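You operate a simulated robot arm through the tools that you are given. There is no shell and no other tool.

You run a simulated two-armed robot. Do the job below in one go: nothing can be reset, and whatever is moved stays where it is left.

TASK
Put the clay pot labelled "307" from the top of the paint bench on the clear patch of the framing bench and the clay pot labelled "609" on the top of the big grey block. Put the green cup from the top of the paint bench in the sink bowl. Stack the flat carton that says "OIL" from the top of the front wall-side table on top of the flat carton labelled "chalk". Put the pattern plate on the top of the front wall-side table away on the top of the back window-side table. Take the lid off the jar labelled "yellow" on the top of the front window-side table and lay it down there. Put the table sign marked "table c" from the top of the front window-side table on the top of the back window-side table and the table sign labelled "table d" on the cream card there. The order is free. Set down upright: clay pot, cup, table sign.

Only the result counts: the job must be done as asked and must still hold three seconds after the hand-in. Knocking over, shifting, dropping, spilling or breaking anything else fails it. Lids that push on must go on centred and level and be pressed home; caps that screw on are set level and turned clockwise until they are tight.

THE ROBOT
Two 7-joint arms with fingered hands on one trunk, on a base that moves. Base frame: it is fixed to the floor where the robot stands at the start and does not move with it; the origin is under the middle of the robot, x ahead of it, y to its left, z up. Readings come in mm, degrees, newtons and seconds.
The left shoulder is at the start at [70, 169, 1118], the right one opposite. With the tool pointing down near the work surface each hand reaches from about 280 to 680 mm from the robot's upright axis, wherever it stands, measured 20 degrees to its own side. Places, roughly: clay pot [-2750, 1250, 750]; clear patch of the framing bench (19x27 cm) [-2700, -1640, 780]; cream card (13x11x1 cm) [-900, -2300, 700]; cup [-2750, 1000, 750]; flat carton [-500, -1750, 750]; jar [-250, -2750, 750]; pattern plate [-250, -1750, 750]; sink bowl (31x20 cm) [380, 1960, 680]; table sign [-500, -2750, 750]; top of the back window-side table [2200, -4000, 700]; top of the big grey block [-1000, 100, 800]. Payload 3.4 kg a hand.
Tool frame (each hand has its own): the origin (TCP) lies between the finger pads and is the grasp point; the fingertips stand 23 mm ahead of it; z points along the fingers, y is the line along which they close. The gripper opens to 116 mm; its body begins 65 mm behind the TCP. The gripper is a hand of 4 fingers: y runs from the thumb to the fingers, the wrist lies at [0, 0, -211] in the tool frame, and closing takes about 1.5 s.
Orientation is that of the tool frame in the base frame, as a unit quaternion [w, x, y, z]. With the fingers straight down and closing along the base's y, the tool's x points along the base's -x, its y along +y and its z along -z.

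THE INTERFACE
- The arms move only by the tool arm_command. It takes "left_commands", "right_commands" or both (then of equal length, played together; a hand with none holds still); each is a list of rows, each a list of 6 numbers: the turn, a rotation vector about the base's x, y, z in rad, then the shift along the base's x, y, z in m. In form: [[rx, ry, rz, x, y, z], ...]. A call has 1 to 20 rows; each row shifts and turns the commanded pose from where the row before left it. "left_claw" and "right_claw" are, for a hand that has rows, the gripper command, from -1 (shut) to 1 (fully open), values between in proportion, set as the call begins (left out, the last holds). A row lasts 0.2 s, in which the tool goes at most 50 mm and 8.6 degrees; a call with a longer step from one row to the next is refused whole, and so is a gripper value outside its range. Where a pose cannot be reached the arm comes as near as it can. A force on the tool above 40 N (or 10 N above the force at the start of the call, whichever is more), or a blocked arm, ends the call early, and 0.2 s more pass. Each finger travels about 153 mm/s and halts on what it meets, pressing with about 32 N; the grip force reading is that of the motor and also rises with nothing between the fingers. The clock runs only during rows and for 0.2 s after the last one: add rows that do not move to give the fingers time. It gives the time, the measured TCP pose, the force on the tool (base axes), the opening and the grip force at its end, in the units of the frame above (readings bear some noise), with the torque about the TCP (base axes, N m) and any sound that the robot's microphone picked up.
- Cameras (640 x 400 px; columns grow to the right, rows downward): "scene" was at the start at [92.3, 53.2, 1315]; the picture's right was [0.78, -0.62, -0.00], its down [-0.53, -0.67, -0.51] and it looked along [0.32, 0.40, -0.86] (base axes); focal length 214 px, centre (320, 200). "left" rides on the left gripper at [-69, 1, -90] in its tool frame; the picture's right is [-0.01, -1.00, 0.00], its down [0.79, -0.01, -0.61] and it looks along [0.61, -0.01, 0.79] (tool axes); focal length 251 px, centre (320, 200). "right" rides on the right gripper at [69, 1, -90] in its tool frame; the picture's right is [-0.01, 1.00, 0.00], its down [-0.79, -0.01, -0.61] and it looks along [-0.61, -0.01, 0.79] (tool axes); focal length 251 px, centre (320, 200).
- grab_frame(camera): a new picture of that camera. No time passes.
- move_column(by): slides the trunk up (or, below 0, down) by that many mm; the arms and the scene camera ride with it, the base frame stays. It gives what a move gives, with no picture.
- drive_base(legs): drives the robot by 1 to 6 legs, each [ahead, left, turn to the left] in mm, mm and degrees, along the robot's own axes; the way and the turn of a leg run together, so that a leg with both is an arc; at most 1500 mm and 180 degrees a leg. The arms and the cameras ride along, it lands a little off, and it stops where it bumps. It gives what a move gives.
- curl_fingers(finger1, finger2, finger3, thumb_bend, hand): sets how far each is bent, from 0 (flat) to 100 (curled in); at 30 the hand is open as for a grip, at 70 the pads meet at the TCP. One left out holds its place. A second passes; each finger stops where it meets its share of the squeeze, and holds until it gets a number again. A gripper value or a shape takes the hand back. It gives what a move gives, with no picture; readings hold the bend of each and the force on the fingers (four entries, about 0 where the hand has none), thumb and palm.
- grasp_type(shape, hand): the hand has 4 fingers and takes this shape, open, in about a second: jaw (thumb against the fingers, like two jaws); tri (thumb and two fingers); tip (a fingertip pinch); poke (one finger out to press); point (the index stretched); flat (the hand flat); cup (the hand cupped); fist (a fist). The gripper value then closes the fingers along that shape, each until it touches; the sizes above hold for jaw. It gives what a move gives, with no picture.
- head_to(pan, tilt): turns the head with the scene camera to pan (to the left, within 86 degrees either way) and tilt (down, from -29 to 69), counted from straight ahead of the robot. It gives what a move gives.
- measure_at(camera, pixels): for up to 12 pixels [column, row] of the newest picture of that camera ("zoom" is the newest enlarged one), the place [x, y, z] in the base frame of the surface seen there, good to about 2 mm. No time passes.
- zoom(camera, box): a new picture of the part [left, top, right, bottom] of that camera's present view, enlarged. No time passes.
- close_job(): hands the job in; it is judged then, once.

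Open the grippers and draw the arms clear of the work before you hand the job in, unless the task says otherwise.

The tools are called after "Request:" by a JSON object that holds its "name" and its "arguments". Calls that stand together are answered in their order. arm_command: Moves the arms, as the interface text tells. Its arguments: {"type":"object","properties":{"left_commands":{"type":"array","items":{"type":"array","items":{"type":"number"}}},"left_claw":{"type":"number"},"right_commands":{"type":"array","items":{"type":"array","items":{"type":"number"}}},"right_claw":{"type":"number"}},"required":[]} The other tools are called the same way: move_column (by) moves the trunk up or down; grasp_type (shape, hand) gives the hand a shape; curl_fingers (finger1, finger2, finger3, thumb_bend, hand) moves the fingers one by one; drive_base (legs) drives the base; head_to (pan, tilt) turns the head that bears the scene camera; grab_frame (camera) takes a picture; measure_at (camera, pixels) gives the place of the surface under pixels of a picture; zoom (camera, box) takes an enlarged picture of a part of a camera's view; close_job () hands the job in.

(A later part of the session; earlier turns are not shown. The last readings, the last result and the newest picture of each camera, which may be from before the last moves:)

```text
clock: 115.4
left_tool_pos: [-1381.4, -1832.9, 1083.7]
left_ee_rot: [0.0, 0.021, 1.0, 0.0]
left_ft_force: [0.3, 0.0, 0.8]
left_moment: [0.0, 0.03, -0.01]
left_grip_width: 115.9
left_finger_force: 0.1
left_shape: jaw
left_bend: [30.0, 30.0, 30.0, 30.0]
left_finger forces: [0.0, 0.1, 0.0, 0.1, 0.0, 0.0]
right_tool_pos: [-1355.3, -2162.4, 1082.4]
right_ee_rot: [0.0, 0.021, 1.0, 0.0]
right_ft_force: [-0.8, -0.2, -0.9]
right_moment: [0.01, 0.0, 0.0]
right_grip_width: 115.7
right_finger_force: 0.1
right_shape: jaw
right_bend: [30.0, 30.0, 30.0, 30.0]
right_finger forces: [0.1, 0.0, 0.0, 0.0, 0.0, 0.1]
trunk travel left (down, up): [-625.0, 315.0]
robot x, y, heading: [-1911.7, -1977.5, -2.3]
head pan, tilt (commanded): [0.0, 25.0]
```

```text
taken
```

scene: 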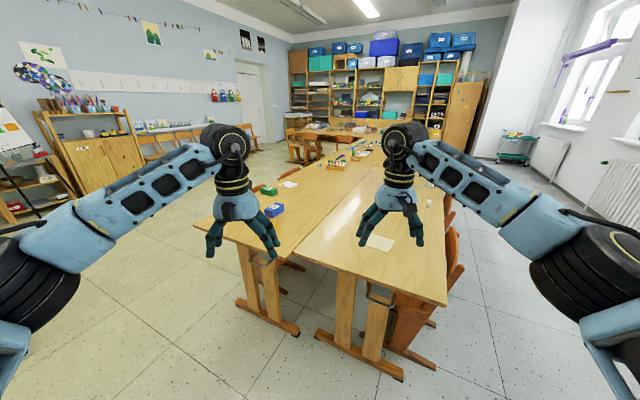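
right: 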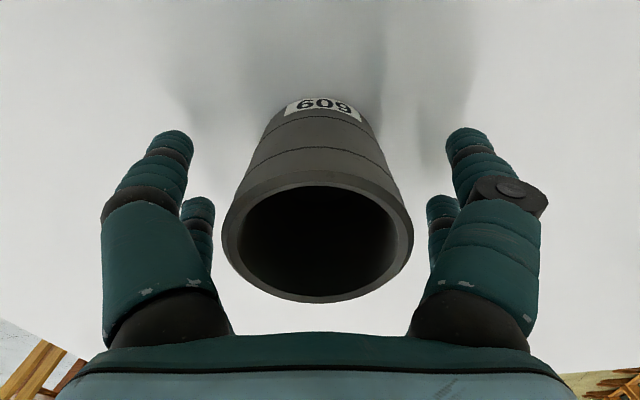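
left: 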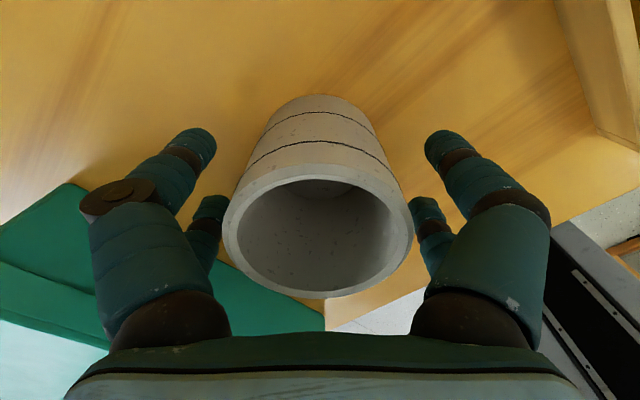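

I see both front tables from their end: corners near (195,222), (297,250), (447,305). I measure them and items.

Request:
{"name": "measure_at", "arguments": {"camera": "scene", "pixels": [[198, 221], [291, 251], [445, 303], [443, 215], [380, 242], [275, 210], [268, 190], [290, 183], [300, 175], [405, 378], [420, 215], [350, 160]]}}

Request:
{"name": "zoom", "arguments": {"camera": "scene", "box": [240, 110, 480, 260]}}

```text
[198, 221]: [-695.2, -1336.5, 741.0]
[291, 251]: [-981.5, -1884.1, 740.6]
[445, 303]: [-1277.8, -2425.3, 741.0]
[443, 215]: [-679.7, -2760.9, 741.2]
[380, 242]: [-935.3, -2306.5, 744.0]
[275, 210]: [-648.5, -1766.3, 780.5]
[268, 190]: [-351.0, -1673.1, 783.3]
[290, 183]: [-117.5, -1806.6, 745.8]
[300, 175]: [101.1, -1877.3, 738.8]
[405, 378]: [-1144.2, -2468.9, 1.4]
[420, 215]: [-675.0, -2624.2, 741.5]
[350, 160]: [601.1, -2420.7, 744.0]
```

```text
2.67 times, centred on (360, 185) of scene
```

zoom: 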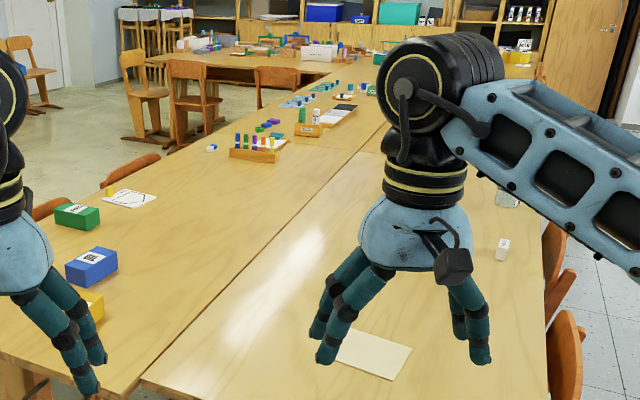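

The tables share the 29° tilt: end edge runs (-695,-1337) → (-981,-1884) → (-1278,-2425), top z 741. I turn to face along them (heading −29°), move a bit closer, and look.

Request:
{"name": "drive_base", "arguments": {"legs": [[0, 0, -26.8], [300, 300, 0]]}}

Request:
{"name": "head_to", "arguments": {"pan": 0, "tilt": 28}}

Request:
{"name": "grab_frame", "arguments": {"camera": "scene"}}

```text
clock: 119.3
left_tool_pos: [-972.8, -1960.2, 1083.2]
left_ee_rot: [0.0, 0.246, 0.969, 0.0]
left_ft_force: [-0.4, 0.5, 0.6]
left_moment: [0.0, -0.02, 0.0]
left_grip_width: 116.2
left_finger_force: 0.0
left_shape: jaw
left_bend: [30.0, 30.0, 30.0, 30.0]
left_finger forces: [0.0, 0.0, 0.0, 0.1, 0.1, 0.1]
right_tool_pos: [-1093.8, -2266.5, 1081.5]
right_ee_rot: [0.0, 0.247, 0.969, 0.0]
right_ft_force: [-0.1, -0.4, -0.1]
right_moment: [-0.03, 0.02, -0.05]
right_grip_width: 116.1
right_finger_force: 0.1
right_shape: jaw
right_bend: [30.0, 30.0, 30.0, 30.0]
right_finger forces: [0.1, 0.0, 0.0, 0.0, 0.0, 0.0]
trunk travel left (down, up): [-625.0, 315.0]
robot x, y, heading: [-1510.5, -1858.2, -28.5]
head pan, tilt (commanded): [0.0, 25.0]
```

```text
clock: 120.0
left_tool_pos: [-971.8, -1958.9, 1083.4]
left_ee_rot: [0.0, 0.247, 0.969, -0.001]
left_ft_force: [0.5, -0.8, 0.0]
left_moment: [0.02, 0.02, -0.01]
left_grip_width: 116.2
left_finger_force: 0.1
left_shape: jaw
left_bend: [30.0, 30.0, 30.0, 30.0]
left_finger forces: [0.0, 0.0, 0.1, 0.1, 0.1, 0.0]
right_tool_pos: [-1093.6, -2267.6, 1082.0]
right_ee_rot: [0.0, 0.247, 0.969, 0.0]
right_ft_force: [-0.4, 0.0, 0.0]
right_moment: [-0.03, -0.03, 0.01]
right_grip_width: 115.9
right_finger_force: 0.0
right_shape: jaw
right_bend: [30.0, 30.0, 30.0, 30.0]
right_finger forces: [0.1, 0.1, 0.0, 0.0, 0.1, 0.1]
trunk travel left (down, up): [-625.0, 315.0]
robot x, y, heading: [-1509.2, -1854.9, -28.5]
head pan, tilt (commanded): [0.0, 28.0]
```

```text
taken
```

scene: 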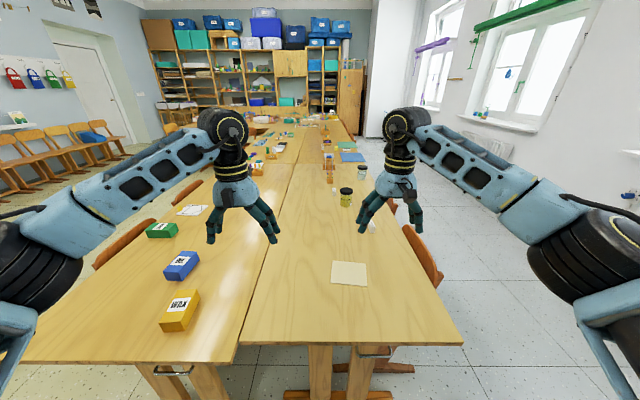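

I can see the three cartons (green (160,230), blue (180,265), yellow (180,310)), cream card (348,273), jars (345,197). I zoom for labels.

Request:
{"name": "zoom", "arguments": {"camera": "scene", "box": [130, 190, 250, 340]}}

Request:
{"name": "zoom", "arguments": {"camera": "scene", "box": [290, 140, 450, 240]}}

Request:
{"name": "measure_at", "arguments": {"camera": "scene", "pixels": [[160, 230], [180, 264], [180, 310], [348, 273], [192, 210], [332, 262], [366, 284], [346, 205], [370, 228], [335, 192], [40, 362], [458, 342]]}}

```text
2.67 times, centred on (190, 265) of scene
```

zoom: 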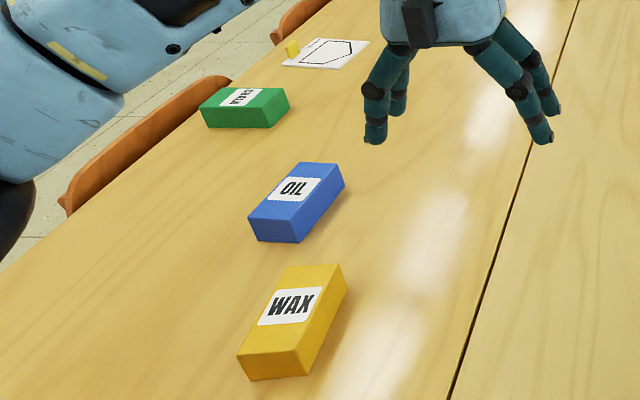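

```text
4.00 times, centred on (370, 190) of scene
```

zoom: 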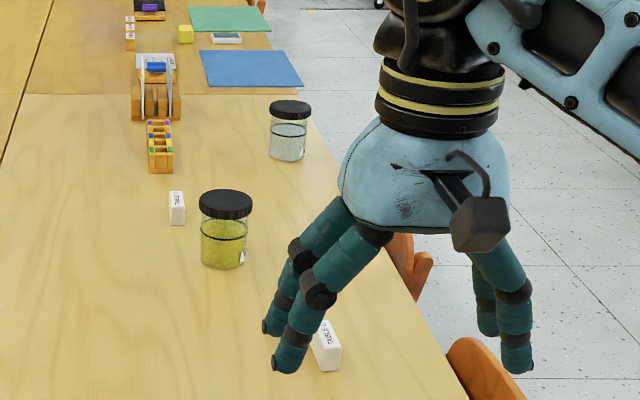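

```text
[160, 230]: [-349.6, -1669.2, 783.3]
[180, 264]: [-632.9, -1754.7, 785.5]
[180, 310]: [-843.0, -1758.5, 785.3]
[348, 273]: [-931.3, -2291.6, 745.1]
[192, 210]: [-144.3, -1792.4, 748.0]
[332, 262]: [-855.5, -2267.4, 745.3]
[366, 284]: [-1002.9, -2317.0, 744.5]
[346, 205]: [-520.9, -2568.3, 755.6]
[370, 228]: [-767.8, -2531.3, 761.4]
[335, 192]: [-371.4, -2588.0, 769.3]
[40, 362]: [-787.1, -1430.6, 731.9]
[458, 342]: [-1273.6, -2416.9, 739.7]
```

Blue is OIL, green is CHALK, yellow is WAX. Before moving close to the table end, I check how low my torso hangs using the left wrist camera (it looks back at me).

Request:
{"name": "grab_frame", "arguments": {"camera": "left"}}

Request:
{"name": "zoom", "arguments": {"camera": "scene", "box": [100, 320, 420, 400]}}

```text
taken
```

left: 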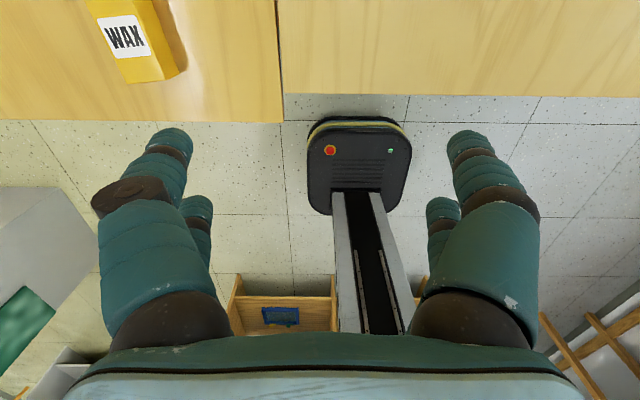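

```text
2.00 times, centred on (260, 360) of scene
```

zoom: 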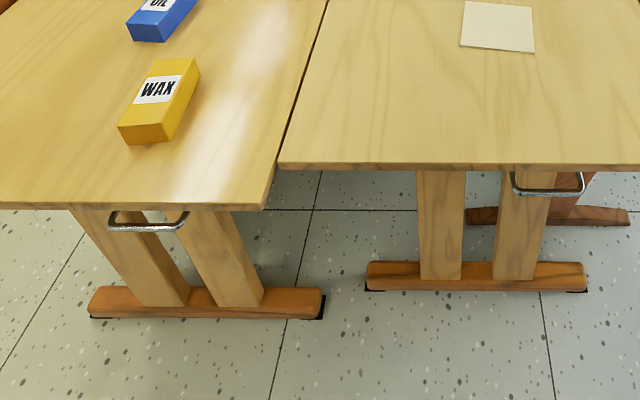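

I measure the feet and the table ends precisely from this zoom, and the column in the left view.

Request:
{"name": "measure_at", "arguments": {"camera": "zoom", "pixels": [[100, 312], [315, 312], [372, 285], [580, 285], [20, 205], [262, 205], [285, 165], [625, 165], [150, 225], [540, 190], [140, 260], [230, 280]]}}

Request:
{"name": "measure_at", "arguments": {"camera": "left", "pixels": [[340, 230], [375, 230], [365, 320], [345, 325], [395, 325], [360, 125]]}}

```text
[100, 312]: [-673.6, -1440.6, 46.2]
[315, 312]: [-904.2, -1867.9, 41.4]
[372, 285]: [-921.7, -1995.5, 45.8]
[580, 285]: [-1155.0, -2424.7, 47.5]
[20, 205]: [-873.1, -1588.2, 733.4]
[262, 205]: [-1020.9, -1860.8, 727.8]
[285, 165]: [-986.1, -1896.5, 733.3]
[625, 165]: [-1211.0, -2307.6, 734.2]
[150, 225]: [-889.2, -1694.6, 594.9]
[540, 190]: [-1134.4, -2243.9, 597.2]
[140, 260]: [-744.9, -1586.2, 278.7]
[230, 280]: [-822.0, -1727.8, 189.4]
```

```text
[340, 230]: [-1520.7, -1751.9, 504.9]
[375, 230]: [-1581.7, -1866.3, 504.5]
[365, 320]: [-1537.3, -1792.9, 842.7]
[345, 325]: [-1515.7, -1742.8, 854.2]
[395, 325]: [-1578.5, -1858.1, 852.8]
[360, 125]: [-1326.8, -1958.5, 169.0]
```

Feet of the wall-side table are at about 100 mm inside its end, so my base can come to ~140 mm from the edge. I strafe left in front of the wall-side table end and close in partway.

Request:
{"name": "drive_base", "arguments": {"legs": [[0, 560, -0.5], [200, 0, 0]]}}

Request:
{"name": "head_to", "arguments": {"pan": 0, "tilt": 45}}

Request:
{"name": "grab_frame", "arguments": {"camera": "scene"}}

```text
clock: 124.4
left_tool_pos: [-522.1, -1550.8, 1083.3]
left_ee_rot: [0.0, 0.248, 0.969, 0.0]
left_ft_force: [-0.7, 0.5, 0.0]
left_moment: [-0.05, 0.0, -0.03]
left_grip_width: 116.1
left_finger_force: 0.0
left_shape: jaw
left_bend: [30.0, 30.0, 30.0, 30.0]
left_finger forces: [0.0, 0.1, 0.0, 0.0, 0.1, 0.0]
right_tool_pos: [-644.5, -1858.4, 1081.3]
right_ee_rot: [0.001, 0.248, 0.969, -0.001]
right_ft_force: [0.1, 0.5, -0.2]
right_moment: [-0.02, -0.03, 0.02]
right_grip_width: 115.7
right_finger_force: 0.1
right_shape: jaw
right_bend: [30.0, 30.0, 30.0, 30.0]
right_finger forces: [0.0, 0.1, 0.0, 0.0, 0.0, 0.0]
trunk travel left (down, up): [-625.0, 315.0]
robot x, y, heading: [-1061.7, -1447.5, -28.8]
head pan, tilt (commanded): [0.0, 28.0]
```

```text
clock: 125.2
left_tool_pos: [-523.0, -1551.7, 1082.4]
left_ee_rot: [0.0, 0.248, 0.969, 0.0]
left_ft_force: [0.5, 0.1, 0.3]
left_moment: [0.01, 0.01, -0.01]
left_grip_width: 115.7
left_finger_force: 0.0
left_shape: jaw
left_bend: [30.0, 30.0, 30.0, 30.0]
left_finger forces: [0.1, 0.0, 0.0, 0.0, 0.1, 0.1]
right_tool_pos: [-645.0, -1858.6, 1082.5]
right_ee_rot: [0.0, 0.248, 0.969, 0.0]
right_ft_force: [0.0, 0.4, -0.8]
right_moment: [0.01, -0.02, -0.03]
right_grip_width: 116.0
right_finger_force: 0.0
right_shape: jaw
right_bend: [30.0, 30.0, 30.0, 30.0]
right_finger forces: [0.0, 0.0, 0.0, 0.0, 0.0, 0.0]
trunk travel left (down, up): [-625.0, 315.0]
robot x, y, heading: [-1059.2, -1444.9, -28.5]
head pan, tilt (commanded): [0.0, 45.0]
```

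```text
taken
```

scene: 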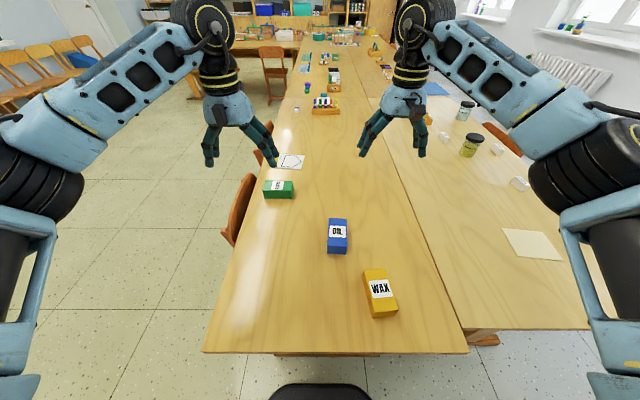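

I'm at u≈-281, facing the wall-side table end. I zoom on the cartons to measure their corners.

Request:
{"name": "zoom", "arguments": {"camera": "scene", "box": [240, 140, 400, 260]}}

```text
3.33 times, centred on (320, 200) of scene
```

zoom: 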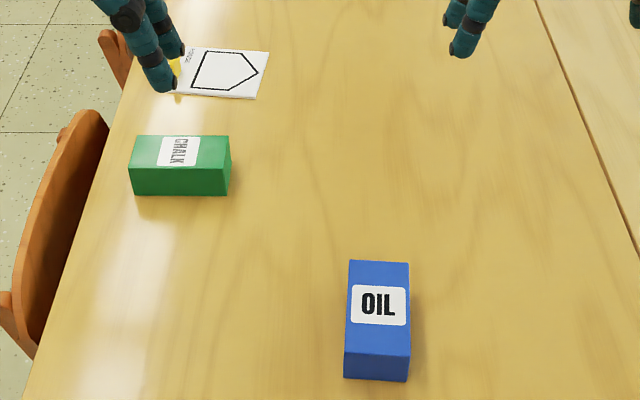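

I measure the top corners of OIL and CHALK and the plate.

Request:
{"name": "measure_at", "arguments": {"camera": "zoom", "pixels": [[351, 263], [407, 265], [410, 350], [347, 349], [138, 138], [226, 139], [228, 167], [133, 166], [378, 378], [180, 195], [200, 55], [235, 95]]}}

```text
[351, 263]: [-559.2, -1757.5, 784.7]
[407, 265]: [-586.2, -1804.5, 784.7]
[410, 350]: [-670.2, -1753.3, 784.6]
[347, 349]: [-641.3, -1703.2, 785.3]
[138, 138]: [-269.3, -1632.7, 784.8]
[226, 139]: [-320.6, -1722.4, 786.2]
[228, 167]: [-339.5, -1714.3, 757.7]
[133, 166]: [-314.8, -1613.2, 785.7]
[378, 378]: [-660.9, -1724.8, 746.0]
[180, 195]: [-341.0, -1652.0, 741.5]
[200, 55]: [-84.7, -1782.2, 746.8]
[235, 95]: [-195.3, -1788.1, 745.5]
```

OIL: centre (-614,-1754), ~100×58 mm, long axis at −32°, top z 785. CHALK: centre (-318,-1668), long axis at 60°. I bring the right hand over OIL with a −3.5° turn.

Request:
{"name": "arm_command", "arguments": {"right_commands": [[0, 0, -0.03, 0.0105, 0.035, 0], [0, 0, -0.03, 0.0105, 0.035, 0], [0, 0, 0, 0.01, 0.0345, 0], [0, 0, 0, 0, 0, -0.05], [0, 0, 0, 0, 0, -0.05], [0, 0, 0, 0, 0, -0.05], [0, 0, 0, 0, 0, 0]]}}

Request:
{"name": "grab_frame", "arguments": {"camera": "right"}}

```text
clock: 126.8
left_tool_pos: [-522.2, -1550.3, 1083.7]
left_ee_rot: [0.0, 0.248, 0.969, 0.001]
left_ft_force: [0.2, 1.1, 0.0]
left_moment: [0.01, -0.01, -0.01]
left_grip_width: 116.1
left_finger_force: 0.1
left_shape: jaw
left_bend: [30.0, 30.0, 30.0, 30.0]
left_finger forces: [0.0, 0.1, 0.1, 0.0, 0.1, 0.0]
right_tool_pos: [-616.7, -1752.9, 931.3]
right_ee_rot: [0.0, 0.276, 0.961, 0.0]
right_ft_force: [0.8, -0.5, -0.1]
right_moment: [0.03, 0.0, 0.01]
right_grip_width: 116.0
right_finger_force: 0.2
right_shape: jaw
right_bend: [30.0, 30.0, 30.0, 30.0]
right_finger forces: [0.0, 0.0, 0.0, 0.1, 0.0, 0.0]
trunk travel left (down, up): [-625.0, 315.0]
robot x, y, heading: [-1063.7, -1445.1, -28.6]
head pan, tilt (commanded): [0.0, 45.0]
```

```text
taken
```

right: 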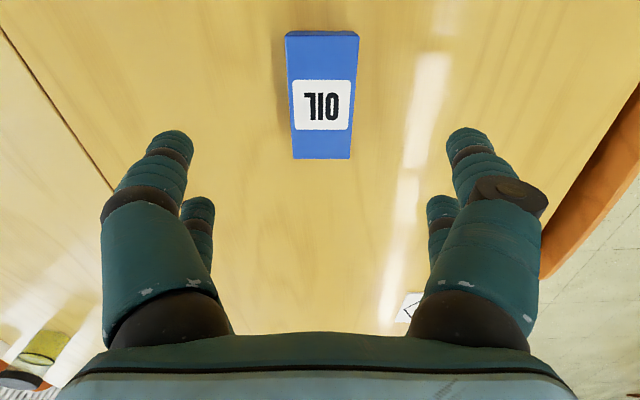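

OIL is centred at (321,100). I lower the right hand to z≈770.

Request:
{"name": "arm_command", "arguments": {"right_commands": [[0, 0, 0, 0.001, 0, -0.05], [0, 0, 0, 0.001, 0, -0.05], [0, 0, 0, 0, 0, -0.045], [0, 0, 0, 0, 0, -0.014], [0, 0, 0, 0, 0, 0]]}}

Request:
{"name": "grab_frame", "arguments": {"camera": "right"}}

```text
clock: 128.0
left_tool_pos: [-523.2, -1552.1, 1082.7]
left_ee_rot: [0.0, 0.248, 0.969, 0.0]
left_ft_force: [0.5, -1.1, -0.4]
left_moment: [-0.03, -0.01, -0.04]
left_grip_width: 116.2
left_finger_force: 0.1
left_shape: jaw
left_bend: [30.0, 30.0, 30.0, 30.0]
left_finger forces: [0.0, 0.1, 0.1, 0.0, 0.0, 0.0]
right_tool_pos: [-612.9, -1754.8, 772.3]
right_ee_rot: [0.0, 0.276, 0.961, 0.0]
right_ft_force: [-0.1, -0.4, -0.3]
right_moment: [-0.01, -0.01, 0.0]
right_grip_width: 115.9
right_finger_force: 0.1
right_shape: jaw
right_bend: [30.0, 30.0, 30.0, 30.0]
right_finger forces: [0.0, 0.0, 0.0, 0.0, 0.1, 0.1]
trunk travel left (down, up): [-625.0, 315.0]
robot x, y, heading: [-1063.6, -1446.1, -28.6]
head pan, tilt (commanded): [0.0, 45.0]
```

```text
taken
```

right: 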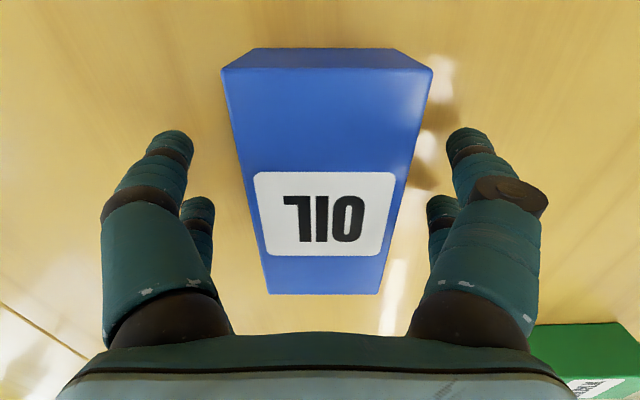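

The carton is centred between the fingers. I close the right hand.

Request:
{"name": "arm_command", "arguments": {"right_commands": [[0, 0, 0, 0, 0, 0], [0, 0, 0, 0, 0, 0], [0, 0, 0, 0, 0, 0], [0, 0, 0, 0, 0, 0], [0, 0, 0, 0, 0, 0], [0, 0, 0, 0, 0, 0], [0, 0, 0, 0, 0, 0], [0, 0, 0, 0, 0, 0]], "right_claw": -1}}

Request:
{"name": "grab_frame", "arguments": {"camera": "right"}}

```text
clock: 129.8
left_tool_pos: [-522.2, -1551.4, 1083.6]
left_ee_rot: [0.0, 0.248, 0.969, 0.0]
left_ft_force: [-0.9, 1.2, 0.1]
left_moment: [0.03, -0.03, 0.01]
left_grip_width: 115.8
left_finger_force: 0.0
left_shape: jaw
left_bend: [30.0, 30.0, 30.0, 30.0]
left_finger forces: [0.0, 0.0, 0.0, 0.1, 0.0, 0.0]
right_tool_pos: [-613.1, -1756.4, 771.9]
right_ee_rot: [0.0, 0.277, 0.961, 0.0]
right_ft_force: [-0.6, 0.2, 0.4]
right_moment: [-0.04, -0.01, 0.02]
right_grip_width: 51.8
right_finger_force: 32.0
right_shape: jaw
right_bend: [73.0, 73.0, 73.0, 77.0]
right_finger forces: [29.0, 29.3, 29.2, 0.1, 29.2, 0.0]
trunk travel left (down, up): [-625.0, 315.0]
robot x, y, heading: [-1058.6, -1447.1, -28.4]
head pan, tilt (commanded): [0.0, 45.0]
```

```text
taken
```

right: 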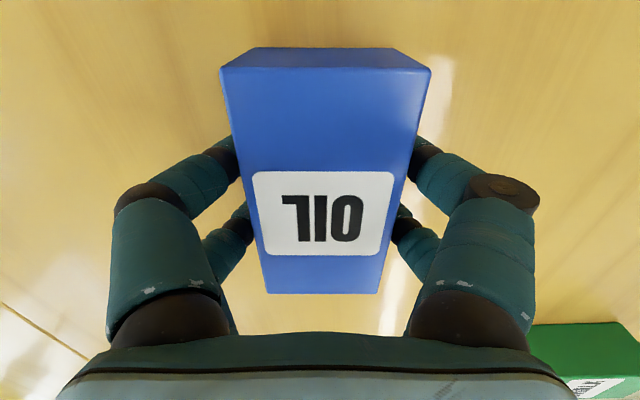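

Gripped (29 N per finger). I lift OIL 300 mm.

Request:
{"name": "arm_command", "arguments": {"right_commands": [[0, 0, 0, 0, 0, 0.02], [0, 0, 0, 0, 0, 0.045], [0, 0, 0, 0, 0, 0.045], [0, 0, 0, 0, 0, 0.045], [0, 0, 0, 0, 0, 0.045], [0, 0, 0, 0, 0, 0.045], [0, 0, 0, 0, 0, 0.045], [0, 0, 0, 0, 0, 0]]}}

Request:
{"name": "head_to", "arguments": {"pan": 30, "tilt": 35}}

Request:
{"name": "grab_frame", "arguments": {"camera": "scene"}}

```text
clock: 131.6
left_tool_pos: [-521.8, -1552.1, 1082.4]
left_ee_rot: [0.0, 0.248, 0.969, 0.0]
left_ft_force: [0.1, -0.4, 0.1]
left_moment: [0.04, -0.01, 0.0]
left_grip_width: 115.9
left_finger_force: 0.0
left_shape: jaw
left_bend: [30.0, 30.0, 30.0, 30.0]
left_finger forces: [0.0, 0.0, 0.1, 0.1, 0.0, 0.1]
right_tool_pos: [-609.1, -1750.1, 1062.0]
right_ee_rot: [-0.001, 0.277, 0.961, 0.0]
right_ft_force: [0.0, -1.2, -1.7]
right_moment: [0.02, -0.01, 0.01]
right_grip_width: 51.9
right_finger_force: 31.9
right_shape: jaw
right_bend: [73.0, 73.0, 73.0, 77.0]
right_finger forces: [29.1, 29.3, 29.2, 0.0, 29.5, 0.0]
trunk travel left (down, up): [-625.0, 315.0]
robot x, y, heading: [-1060.9, -1445.4, -28.6]
head pan, tilt (commanded): [0.0, 45.0]
```

```text
clock: 132.6
left_tool_pos: [-522.5, -1551.3, 1084.6]
left_ee_rot: [0.0, 0.248, 0.969, 0.0]
left_ft_force: [0.0, 0.9, -0.4]
left_moment: [-0.04, 0.01, 0.0]
left_grip_width: 116.0
left_finger_force: 0.0
left_shape: jaw
left_bend: [30.0, 30.0, 30.0, 30.0]
left_finger forces: [0.0, 0.0, 0.0, 0.1, 0.1, 0.0]
right_tool_pos: [-609.1, -1750.6, 1060.7]
right_ee_rot: [0.001, 0.277, 0.961, -0.001]
right_ft_force: [0.9, -0.3, -2.1]
right_moment: [-0.02, -0.02, -0.01]
right_grip_width: 51.7
right_finger_force: 32.1
right_shape: jaw
right_bend: [73.0, 73.0, 73.0, 77.0]
right_finger forces: [29.2, 29.4, 29.2, 0.0, 29.3, 0.0]
trunk travel left (down, up): [-625.0, 315.0]
robot x, y, heading: [-1059.0, -1445.3, -28.5]
head pan, tilt (commanded): [30.0, 35.0]
```

```text
taken
```

scene: 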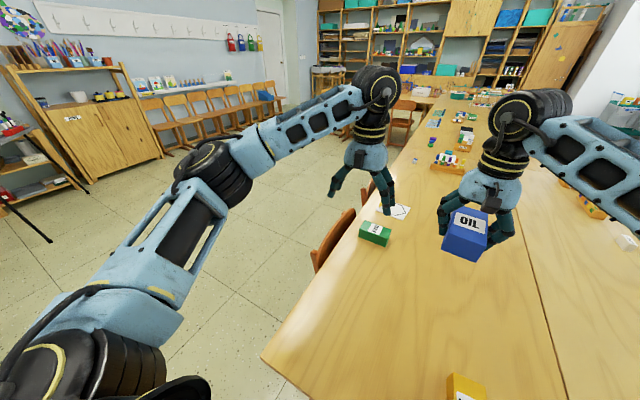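

The corridor on the wall side is free. I back off, strafe to the wall side, go forward along the table and turn right to face it.

Request:
{"name": "drive_base", "arguments": {"legs": [[-150, 0, 0], [0, 905, 0], [1000, 0, 0], [0, 0, -90]]}}

Request:
{"name": "head_to", "arguments": {"pan": 0, "tilt": 40}}

Request:
{"name": "grab_frame", "arguments": {"camera": "scene"}}

```text
clock: 147.0
left_tool_pos: [-4.4, -1556.3, 1083.0]
left_ee_rot: [-0.001, 0.866, 0.499, 0.001]
left_ft_force: [-1.0, 0.2, -0.6]
left_moment: [0.01, -0.02, 0.0]
left_grip_width: 115.8
left_finger_force: 0.1
left_shape: jaw
left_bend: [30.0, 30.0, 30.0, 30.0]
left_finger forces: [0.1, 0.0, 0.1, 0.0, 0.0, 0.1]
right_tool_pos: [-201.9, -1464.1, 1061.6]
right_ee_rot: [0.0, 0.881, 0.473, 0.0]
right_ft_force: [0.3, 0.0, -1.3]
right_moment: [-0.02, -0.02, 0.0]
right_grip_width: 51.9
right_finger_force: 32.1
right_shape: jaw
right_bend: [73.0, 73.0, 73.0, 77.0]
right_finger forces: [29.1, 29.4, 29.2, 0.0, 29.2, 0.0]
trunk travel left (down, up): [-625.0, 315.0]
robot x, y, heading: [113.1, -1019.2, -120.2]
head pan, tilt (commanded): [30.0, 35.0]
```

```text
clock: 148.0
left_tool_pos: [-5.2, -1557.4, 1082.0]
left_ee_rot: [0.0, 0.866, 0.499, 0.0]
left_ft_force: [-0.8, 1.0, -0.5]
left_moment: [0.0, -0.03, -0.03]
left_grip_width: 115.8
left_finger_force: 0.0
left_shape: jaw
left_bend: [30.0, 30.0, 30.0, 30.0]
left_finger forces: [0.0, 0.0, 0.0, 0.0, 0.0, 0.0]
right_tool_pos: [-200.9, -1465.1, 1062.6]
right_ee_rot: [0.0, 0.881, 0.474, 0.0]
right_ft_force: [-0.2, -0.4, -1.2]
right_moment: [-0.02, 0.0, 0.02]
right_grip_width: 51.7
right_finger_force: 32.0
right_shape: jaw
right_bend: [73.0, 73.0, 73.0, 77.0]
right_finger forces: [29.1, 29.4, 29.2, 0.1, 29.4, 0.1]
trunk travel left (down, up): [-625.0, 315.0]
robot x, y, heading: [114.9, -1022.5, -120.0]
head pan, tilt (commanded): [0.0, 40.0]
```

```text
taken
```

scene: 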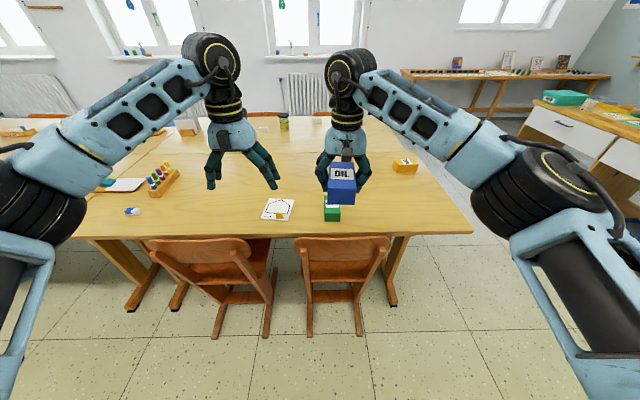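

The chairs' backs stand at the table edge. I measure chair extents, chalk and plate from here.

Request:
{"name": "measure_at", "arguments": {"camera": "scene", "pixels": [[214, 336], [267, 335], [311, 335], [359, 335], [200, 243], [345, 241], [260, 243], [300, 241], [278, 209], [333, 214], [240, 248], [380, 236]]}}

Request:
{"name": "zoom", "arguments": {"camera": "scene", "box": [240, 180, 400, 280]}}

```text
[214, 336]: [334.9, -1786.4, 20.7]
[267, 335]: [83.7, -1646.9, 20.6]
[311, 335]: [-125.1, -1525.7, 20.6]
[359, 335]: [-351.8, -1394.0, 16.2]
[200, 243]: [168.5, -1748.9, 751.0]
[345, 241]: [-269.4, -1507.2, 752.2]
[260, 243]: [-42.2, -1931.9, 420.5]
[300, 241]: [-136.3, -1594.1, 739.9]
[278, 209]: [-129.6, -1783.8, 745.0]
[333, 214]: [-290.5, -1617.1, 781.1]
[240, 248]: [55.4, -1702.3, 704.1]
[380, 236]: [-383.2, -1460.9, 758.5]
```

```text
4.00 times, centred on (320, 230) of scene
```

zoom: 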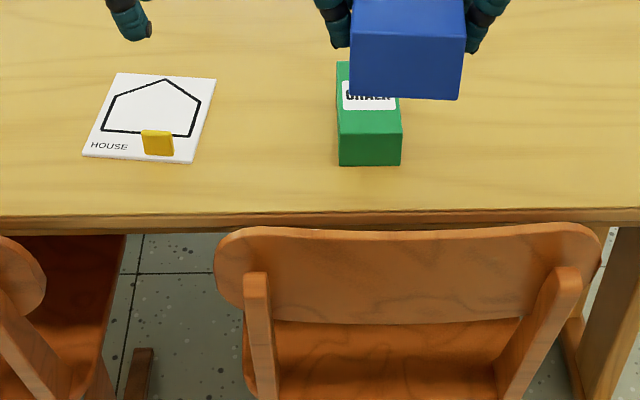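

The plate "HOUSE" has an upright yellow knob to grip. Chair feet reach v≈733, so I stop with my axis at v≈1000: drive 280 ahead, 45 left.

Request:
{"name": "drive_base", "arguments": {"legs": [[270, 45, 1]]}}

Request:
{"name": "head_to", "arguments": {"pan": 0, "tilt": 55}}

Request:
{"name": "grab_frame", "arguments": {"camera": "scene"}}

```text
clock: 149.9
left_tool_pos: [-93.1, -1814.2, 1083.9]
left_ee_rot: [0.0, 0.863, 0.505, 0.0]
left_ft_force: [0.1, 0.3, 0.1]
left_moment: [0.03, 0.01, 0.03]
left_grip_width: 116.0
left_finger_force: 0.1
left_shape: jaw
left_bend: [30.0, 30.0, 30.0, 30.0]
left_finger forces: [0.0, 0.0, 0.0, 0.0, 0.1, 0.0]
right_tool_pos: [-290.0, -1725.1, 1061.7]
right_ee_rot: [0.001, 0.878, 0.479, -0.001]
right_ft_force: [0.6, 0.5, -1.2]
right_moment: [0.03, 0.01, -0.01]
right_grip_width: 51.7
right_finger_force: 32.3
right_shape: jaw
right_bend: [73.0, 73.0, 73.0, 77.0]
right_finger forces: [29.1, 29.4, 29.1, 0.0, 29.3, 0.0]
trunk travel left (down, up): [-625.0, 315.0]
robot x, y, heading: [20.6, -1278.5, -119.5]
head pan, tilt (commanded): [0.0, 40.0]
```

```text
clock: 150.7
left_tool_pos: [-92.1, -1814.0, 1082.4]
left_ee_rot: [0.0, 0.864, 0.504, 0.001]
left_ft_force: [1.2, 0.7, 0.3]
left_moment: [0.03, 0.0, 0.01]
left_grip_width: 116.0
left_finger_force: 0.1
left_shape: jaw
left_bend: [30.0, 30.0, 30.0, 30.0]
left_finger forces: [0.1, 0.0, 0.0, 0.0, 0.0, 0.0]
right_tool_pos: [-291.2, -1725.9, 1060.4]
right_ee_rot: [0.0, 0.878, 0.479, 0.0]
right_ft_force: [-0.2, 0.1, -1.4]
right_moment: [-0.01, 0.0, 0.0]
right_grip_width: 51.7
right_finger_force: 32.1
right_shape: jaw
right_bend: [73.0, 73.0, 73.0, 77.0]
right_finger forces: [29.1, 29.4, 29.3, 0.0, 29.3, 0.0]
trunk travel left (down, up): [-625.0, 315.0]
robot x, y, heading: [24.1, -1276.9, -119.2]
head pan, tilt (commanded): [0.0, 55.0]
```

```text
taken
```

scene: 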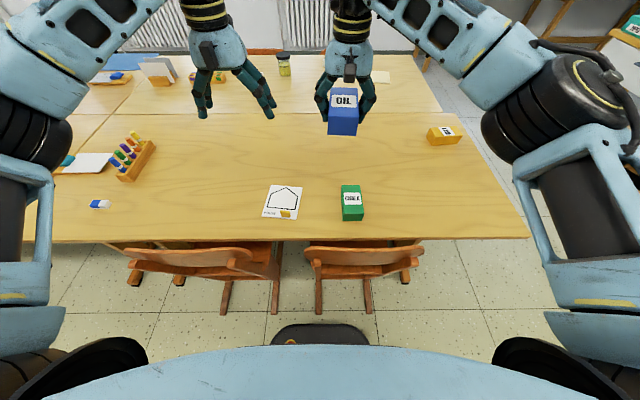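

Good view of plate (282,200) and chalk (352,203). I zoom in and measure corners.

Request:
{"name": "zoom", "arguments": {"camera": "scene", "box": [250, 170, 378, 250]}}

```text
5.00 times, centred on (314, 210) of scene
```

zoom: 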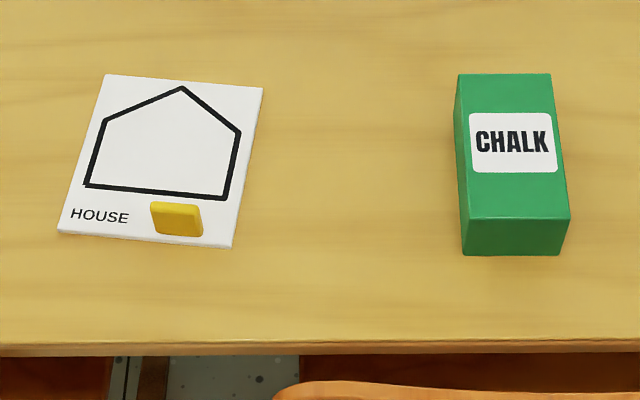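

Request:
{"name": "measure_at", "arguments": {"camera": "zoom", "pixels": [[460, 77], [549, 76], [567, 217], [470, 216], [515, 145], [107, 78], [260, 90], [231, 244], [60, 231], [152, 206], [199, 209], [178, 234]]}}

Request:
{"name": "measure_at", "arguments": {"camera": "zoom", "pixels": [[176, 204], [176, 212], [180, 225], [165, 233], [192, 235], [175, 200], [300, 340], [160, 150], [205, 220], [150, 218]]}}

```text
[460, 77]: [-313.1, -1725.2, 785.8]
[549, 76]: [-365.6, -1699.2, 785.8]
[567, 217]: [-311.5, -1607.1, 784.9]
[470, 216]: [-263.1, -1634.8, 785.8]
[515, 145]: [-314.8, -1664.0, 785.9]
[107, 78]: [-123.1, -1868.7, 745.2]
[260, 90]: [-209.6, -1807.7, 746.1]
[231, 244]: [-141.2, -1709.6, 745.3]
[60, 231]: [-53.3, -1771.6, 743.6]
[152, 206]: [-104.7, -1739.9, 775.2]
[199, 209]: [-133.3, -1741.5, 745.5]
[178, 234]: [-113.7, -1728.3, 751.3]
```

```text
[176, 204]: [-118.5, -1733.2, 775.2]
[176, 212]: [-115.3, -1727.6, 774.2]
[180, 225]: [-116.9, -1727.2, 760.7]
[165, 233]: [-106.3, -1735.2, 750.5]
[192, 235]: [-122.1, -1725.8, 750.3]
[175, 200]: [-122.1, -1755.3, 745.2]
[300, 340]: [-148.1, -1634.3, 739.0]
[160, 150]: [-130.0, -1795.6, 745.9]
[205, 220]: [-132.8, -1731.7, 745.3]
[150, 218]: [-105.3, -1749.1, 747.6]
```

CHALK centre (-315,-1666), long axis 60°, top z 785.8; OIL in hand is already nearly aligned (57°). I shift the right hand over it with a +3° turn and lower partway.

Request:
{"name": "arm_command", "arguments": {"right_commands": [[0, 0, 0.027, -0.012, 0.03, 0], [0, 0, 0.027, -0.012, 0.0295, 0], [0, 0, 0, 0, 0, -0.05], [0, 0, 0, 0, 0, -0.05], [0, 0, 0, 0, 0, -0.05], [0, 0, 0, 0, 0, 0], [0, 0, 0, 0, 0, 0]]}}

Request:
{"name": "grab_frame", "arguments": {"camera": "right"}}

Request:
{"name": "grab_frame", "arguments": {"camera": "scene"}}

```text
clock: 152.3
left_tool_pos: [-92.2, -1814.0, 1083.0]
left_ee_rot: [0.0, 0.864, 0.504, 0.0]
left_ft_force: [0.4, -0.5, -0.1]
left_moment: [0.0, 0.0, -0.02]
left_grip_width: 116.1
left_finger_force: 0.0
left_shape: jaw
left_bend: [30.0, 30.0, 30.0, 30.0]
left_finger forces: [0.0, 0.0, 0.1, 0.0, 0.0, 0.1]
right_tool_pos: [-316.5, -1662.9, 916.2]
right_ee_rot: [-0.001, 0.865, 0.502, 0.001]
right_ft_force: [-0.1, 0.4, -1.6]
right_moment: [0.01, 0.01, 0.0]
right_grip_width: 51.7
right_finger_force: 32.4
right_shape: jaw
right_bend: [73.0, 73.0, 73.0, 77.0]
right_finger forces: [29.1, 29.3, 29.2, 0.0, 29.3, 0.1]
trunk travel left (down, up): [-625.0, 315.0]
robot x, y, heading: [20.2, -1278.7, -119.2]
head pan, tilt (commanded): [0.0, 55.0]
```

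```text
taken
```

right: 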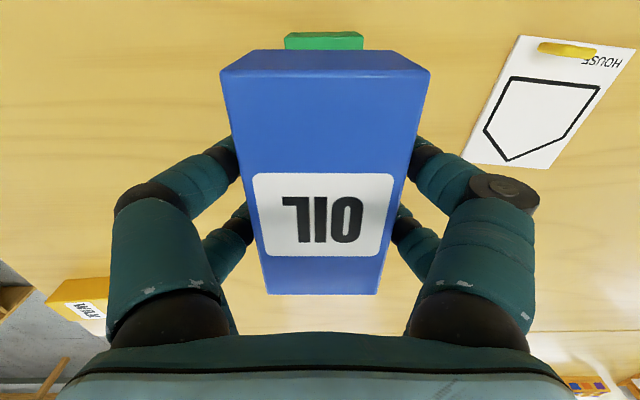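

```text
taken
```

scene: 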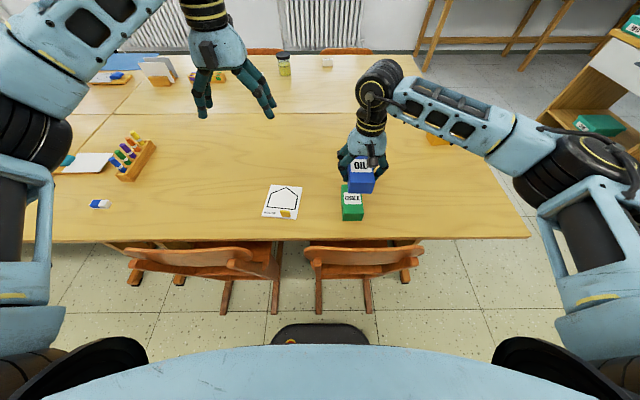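

Aligned above chalk. I correct (+1.5,−3.5) mm and lower to TCP z≈823.

Request:
{"name": "arm_command", "arguments": {"right_commands": [[0, 0, 0, 0.0015, -0.003, -0.04], [0, 0, 0, 0, 0, -0.04], [0, 0, 0, 0, 0, -0.012], [0, 0, 0, 0, 0, 0], [0, 0, 0, 0, 0, 0]]}}

Request:
{"name": "zoom", "arguments": {"camera": "scene", "box": [310, 120, 438, 230]}}

Request:
{"name": "grab_frame", "arguments": {"camera": "right"}}

```text
clock: 153.5
left_tool_pos: [-94.1, -1812.9, 1083.3]
left_ee_rot: [0.0, 0.864, 0.504, 0.0]
left_ft_force: [-0.5, 0.0, -0.3]
left_moment: [0.0, -0.02, 0.0]
left_grip_width: 115.8
left_finger_force: 0.1
left_shape: jaw
left_bend: [30.0, 30.0, 30.0, 30.0]
left_finger forces: [0.1, 0.0, 0.0, 0.1, 0.0, 0.0]
right_tool_pos: [-312.5, -1669.7, 820.2]
right_ee_rot: [0.0, 0.864, 0.503, 0.0]
right_ft_force: [-0.5, -0.1, -1.3]
right_moment: [0.0, 0.0, -0.01]
right_grip_width: 51.9
right_finger_force: 31.9
right_shape: jaw
right_bend: [73.0, 73.0, 73.0, 77.0]
right_finger forces: [29.0, 29.4, 29.2, 0.0, 29.3, 0.0]
trunk travel left (down, up): [-625.0, 315.0]
robot x, y, heading: [19.7, -1277.3, -119.5]
head pan, tilt (commanded): [0.0, 55.0]
```

```text
3.64 times, centred on (374, 175) of scene
```

zoom: 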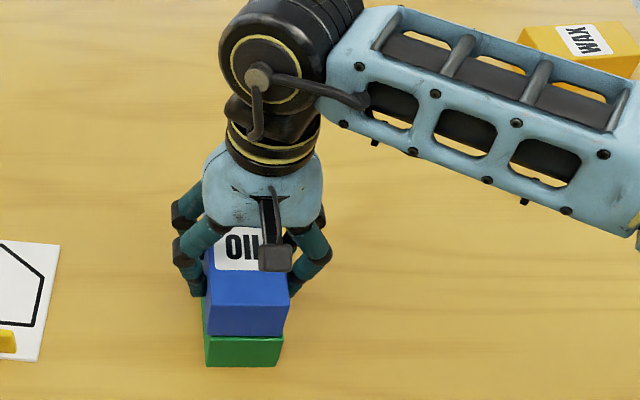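

```text
taken
```

right: 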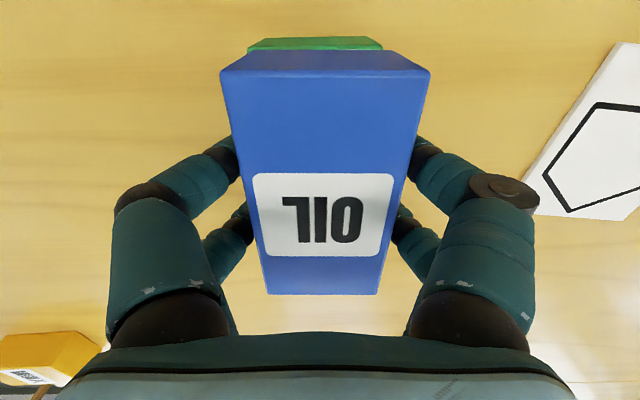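

OIL sits a few mm off laterally; I correct (−3,+2.5) mm and lower slowly to contact.

Request:
{"name": "arm_command", "arguments": {"right_commands": [[0, 0, 0, -0.003, 0.0025, 0], [0, 0, 0, 0, 0, 0], [0, 0, 0, 0, 0, -0.0015], [0, 0, 0, 0, 0, 0], [0, 0, 0, 0, 0, 0]]}}

Request:
{"name": "arm_command", "arguments": {"right_commands": [[0, 0, 0, 0, 0, -0.0015], [0, 0, 0, 0, 0, 0], [0, 0, 0, 0, 0, 0]]}}

```text
clock: 154.7
left_tool_pos: [-93.3, -1813.8, 1083.3]
left_ee_rot: [0.0, 0.863, 0.505, 0.0]
left_ft_force: [0.9, 0.1, 0.5]
left_moment: [-0.01, 0.02, 0.02]
left_grip_width: 115.8
left_finger_force: 0.0
left_shape: jaw
left_bend: [30.0, 30.0, 30.0, 30.0]
left_finger forces: [0.0, 0.0, 0.0, 0.1, 0.0, 0.0]
right_tool_pos: [-315.6, -1667.4, 818.7]
right_ee_rot: [0.001, 0.865, 0.502, 0.0]
right_ft_force: [-0.6, -0.7, -2.2]
right_moment: [0.03, 0.0, 0.03]
right_grip_width: 51.8
right_finger_force: 32.1
right_shape: jaw
right_bend: [73.0, 73.0, 73.0, 77.0]
right_finger forces: [29.1, 29.4, 29.2, 0.1, 29.3, 0.0]
trunk travel left (down, up): [-625.0, 315.0]
robot x, y, heading: [21.8, -1277.8, -119.5]
head pan, tilt (commanded): [0.0, 55.0]
```

```text
clock: 155.5
left_tool_pos: [-92.2, -1814.4, 1083.1]
left_ee_rot: [0.0, 0.863, 0.505, 0.0]
left_ft_force: [-0.4, 0.6, -0.3]
left_moment: [0.03, 0.02, 0.01]
left_grip_width: 115.9
left_finger_force: 0.1
left_shape: jaw
left_bend: [30.0, 30.0, 30.0, 30.0]
left_finger forces: [0.0, 0.1, 0.0, 0.1, 0.0, 0.1]
right_tool_pos: [-315.6, -1665.4, 816.6]
right_ee_rot: [0.0, 0.865, 0.503, -0.001]
right_ft_force: [-0.9, 0.7, -1.8]
right_moment: [0.01, 0.0, 0.0]
right_grip_width: 51.7
right_finger_force: 32.0
right_shape: jaw
right_bend: [73.0, 73.0, 73.0, 77.0]
right_finger forces: [29.1, 29.4, 29.2, 0.0, 29.2, 0.1]
trunk travel left (down, up): [-625.0, 315.0]
robot x, y, heading: [18.2, -1277.7, -119.6]
head pan, tilt (commanded): [0.0, 55.0]
```

No contact yet; two more 1 mm steps.

Request:
{"name": "arm_command", "arguments": {"right_commands": [[0, 0, 0, 0, 0, -0.001], [0, 0, 0, 0, 0, 0], [0, 0, 0, 0, 0, 0]]}}

Request:
{"name": "arm_command", "arguments": {"right_commands": [[0, 0, 0, 0, 0, -0.001], [0, 0, 0, 0, 0, 0], [0, 0, 0, 0, 0, 0]]}}

```text
clock: 156.3
left_tool_pos: [-92.1, -1813.7, 1083.1]
left_ee_rot: [0.001, 0.863, 0.505, 0.0]
left_ft_force: [-0.3, -0.1, 0.0]
left_moment: [-0.05, 0.03, 0.01]
left_grip_width: 115.8
left_finger_force: 0.0
left_shape: jaw
left_bend: [30.0, 30.0, 30.0, 30.0]
left_finger forces: [0.0, 0.0, 0.1, 0.1, 0.0, 0.1]
right_tool_pos: [-315.2, -1665.7, 816.1]
right_ee_rot: [0.0, 0.865, 0.502, -0.001]
right_ft_force: [-1.0, -0.2, 0.5]
right_moment: [0.01, 0.02, 0.0]
right_grip_width: 51.9
right_finger_force: 32.0
right_shape: jaw
right_bend: [73.0, 73.0, 73.0, 77.0]
right_finger forces: [29.4, 29.6, 29.3, 0.0, 29.6, 0.0]
trunk travel left (down, up): [-625.0, 315.0]
robot x, y, heading: [16.7, -1279.2, -119.4]
head pan, tilt (commanded): [0.0, 55.0]
```

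```text
clock: 157.1
left_tool_pos: [-93.1, -1813.1, 1083.6]
left_ee_rot: [0.001, 0.864, 0.504, -0.001]
left_ft_force: [0.1, 0.4, -0.4]
left_moment: [0.02, 0.0, -0.03]
left_grip_width: 115.8
left_finger_force: 0.1
left_shape: jaw
left_bend: [30.0, 30.0, 30.0, 30.0]
left_finger forces: [0.0, 0.0, 0.0, 0.0, 0.1, 0.0]
right_tool_pos: [-315.6, -1666.1, 816.1]
right_ee_rot: [0.001, 0.864, 0.503, 0.0]
right_ft_force: [-2.3, 0.4, 5.9]
right_moment: [0.02, 0.08, -0.01]
right_grip_width: 51.8
right_finger_force: 31.9
right_shape: jaw
right_bend: [73.0, 73.0, 73.0, 77.0]
right_finger forces: [29.4, 29.6, 30.4, 0.0, 30.6, 0.0]
trunk travel left (down, up): [-625.0, 315.0]
robot x, y, heading: [18.2, -1280.9, -119.5]
head pan, tilt (commanded): [0.0, 55.0]
```

Contact (+5.9 N at z 816). I open the right hand and look.

Request:
{"name": "arm_command", "arguments": {"right_commands": [[0, 0, 0, 0, 0, 0], [0, 0, 0, 0, 0, 0], [0, 0, 0, 0, 0, 0], [0, 0, 0, 0, 0, 0], [0, 0, 0, 0, 0, 0], [0, 0, 0, 0, 0, 0], [0, 0, 0, 0, 0, 0]], "right_claw": 1}}

Request:
{"name": "grab_frame", "arguments": {"camera": "right"}}

```text
clock: 158.7
left_tool_pos: [-92.3, -1813.2, 1083.2]
left_ee_rot: [0.0, 0.864, 0.504, -0.001]
left_ft_force: [-1.0, -0.3, -0.1]
left_moment: [0.04, 0.03, 0.01]
left_grip_width: 116.0
left_finger_force: 0.1
left_shape: jaw
left_bend: [30.0, 30.0, 30.0, 30.0]
left_finger forces: [0.0, 0.0, 0.1, 0.0, 0.0, 0.0]
right_tool_pos: [-315.2, -1667.3, 815.9]
right_ee_rot: [0.001, 0.865, 0.502, 0.0]
right_ft_force: [0.0, 0.2, 0.0]
right_moment: [-0.01, 0.03, 0.02]
right_grip_width: 116.0
right_finger_force: 0.0
right_shape: jaw
right_bend: [30.0, 30.0, 30.0, 30.0]
right_finger forces: [0.0, 0.1, 0.0, 0.1, 0.0, 0.1]
trunk travel left (down, up): [-625.0, 315.0]
robot x, y, heading: [16.1, -1279.5, -119.7]
head pan, tilt (commanded): [0.0, 55.0]
```

```text
taken
```

right: 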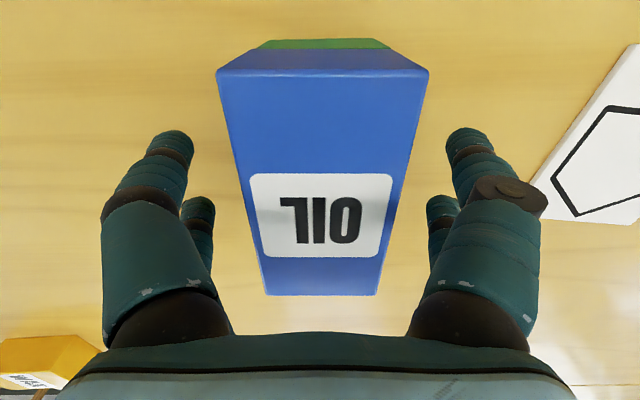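

Released and stacked squarely. I raise the right hand and, in the air, also prepare the left one: first look at the stack from the head.

Request:
{"name": "arm_command", "arguments": {"right_commands": [[0, 0, 0, 0, 0, 0.03], [0, 0, 0, 0, 0, 0.05], [0, 0, 0, 0, 0, 0.05], [0, 0, 0, 0, 0, 0.05], [0, 0, 0, 0, 0, 0.05], [0, 0, 0, -0.025, 0.015, 0.01], [0, 0, 0, -0.025, 0.015, 0], [0, 0, 0, 0, 0, 0]]}}

Request:
{"name": "grab_frame", "arguments": {"camera": "scene"}}

Request:
{"name": "zoom", "arguments": {"camera": "scene", "box": [250, 150, 410, 250]}}

```text
clock: 160.5
left_tool_pos: [-93.2, -1814.3, 1082.4]
left_ee_rot: [0.0, 0.864, 0.504, 0.0]
left_ft_force: [0.2, -0.4, 0.6]
left_moment: [-0.01, -0.03, 0.04]
left_grip_width: 115.8
left_finger_force: 0.1
left_shape: jaw
left_bend: [30.0, 30.0, 30.0, 30.0]
left_finger forces: [0.1, 0.1, 0.0, 0.0, 0.1, 0.0]
right_tool_pos: [-365.2, -1638.8, 1056.9]
right_ee_rot: [-0.001, 0.865, 0.502, 0.0]
right_ft_force: [0.0, 0.5, 0.0]
right_moment: [-0.01, 0.02, 0.01]
right_grip_width: 116.0
right_finger_force: 0.0
right_shape: jaw
right_bend: [30.0, 30.0, 30.0, 30.0]
right_finger forces: [0.0, 0.0, 0.0, 0.1, 0.0, 0.1]
trunk travel left (down, up): [-625.0, 315.0]
robot x, y, heading: [21.1, -1279.0, -119.5]
head pan, tilt (commanded): [0.0, 55.0]
```

```text
taken
```

scene: 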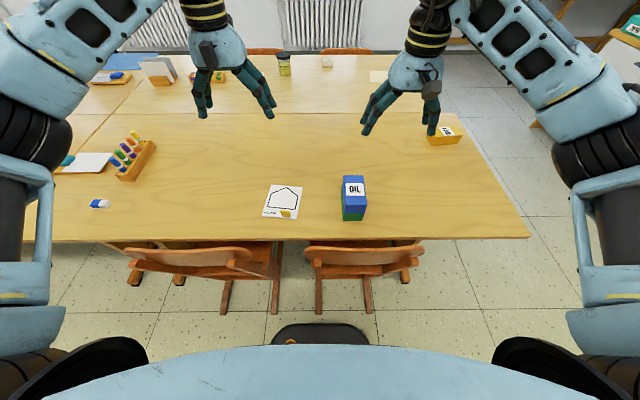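

```text
4.00 times, centred on (330, 200) of scene
```

zoom: 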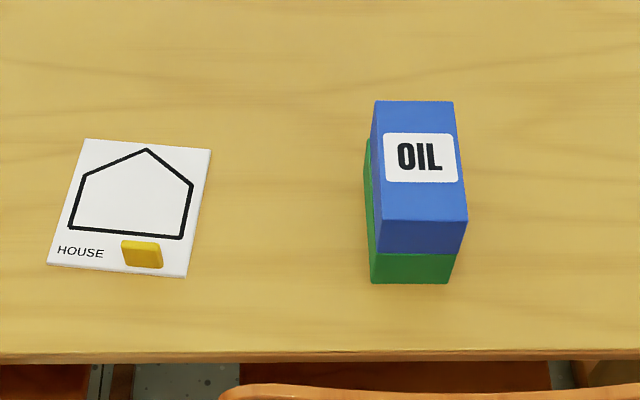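

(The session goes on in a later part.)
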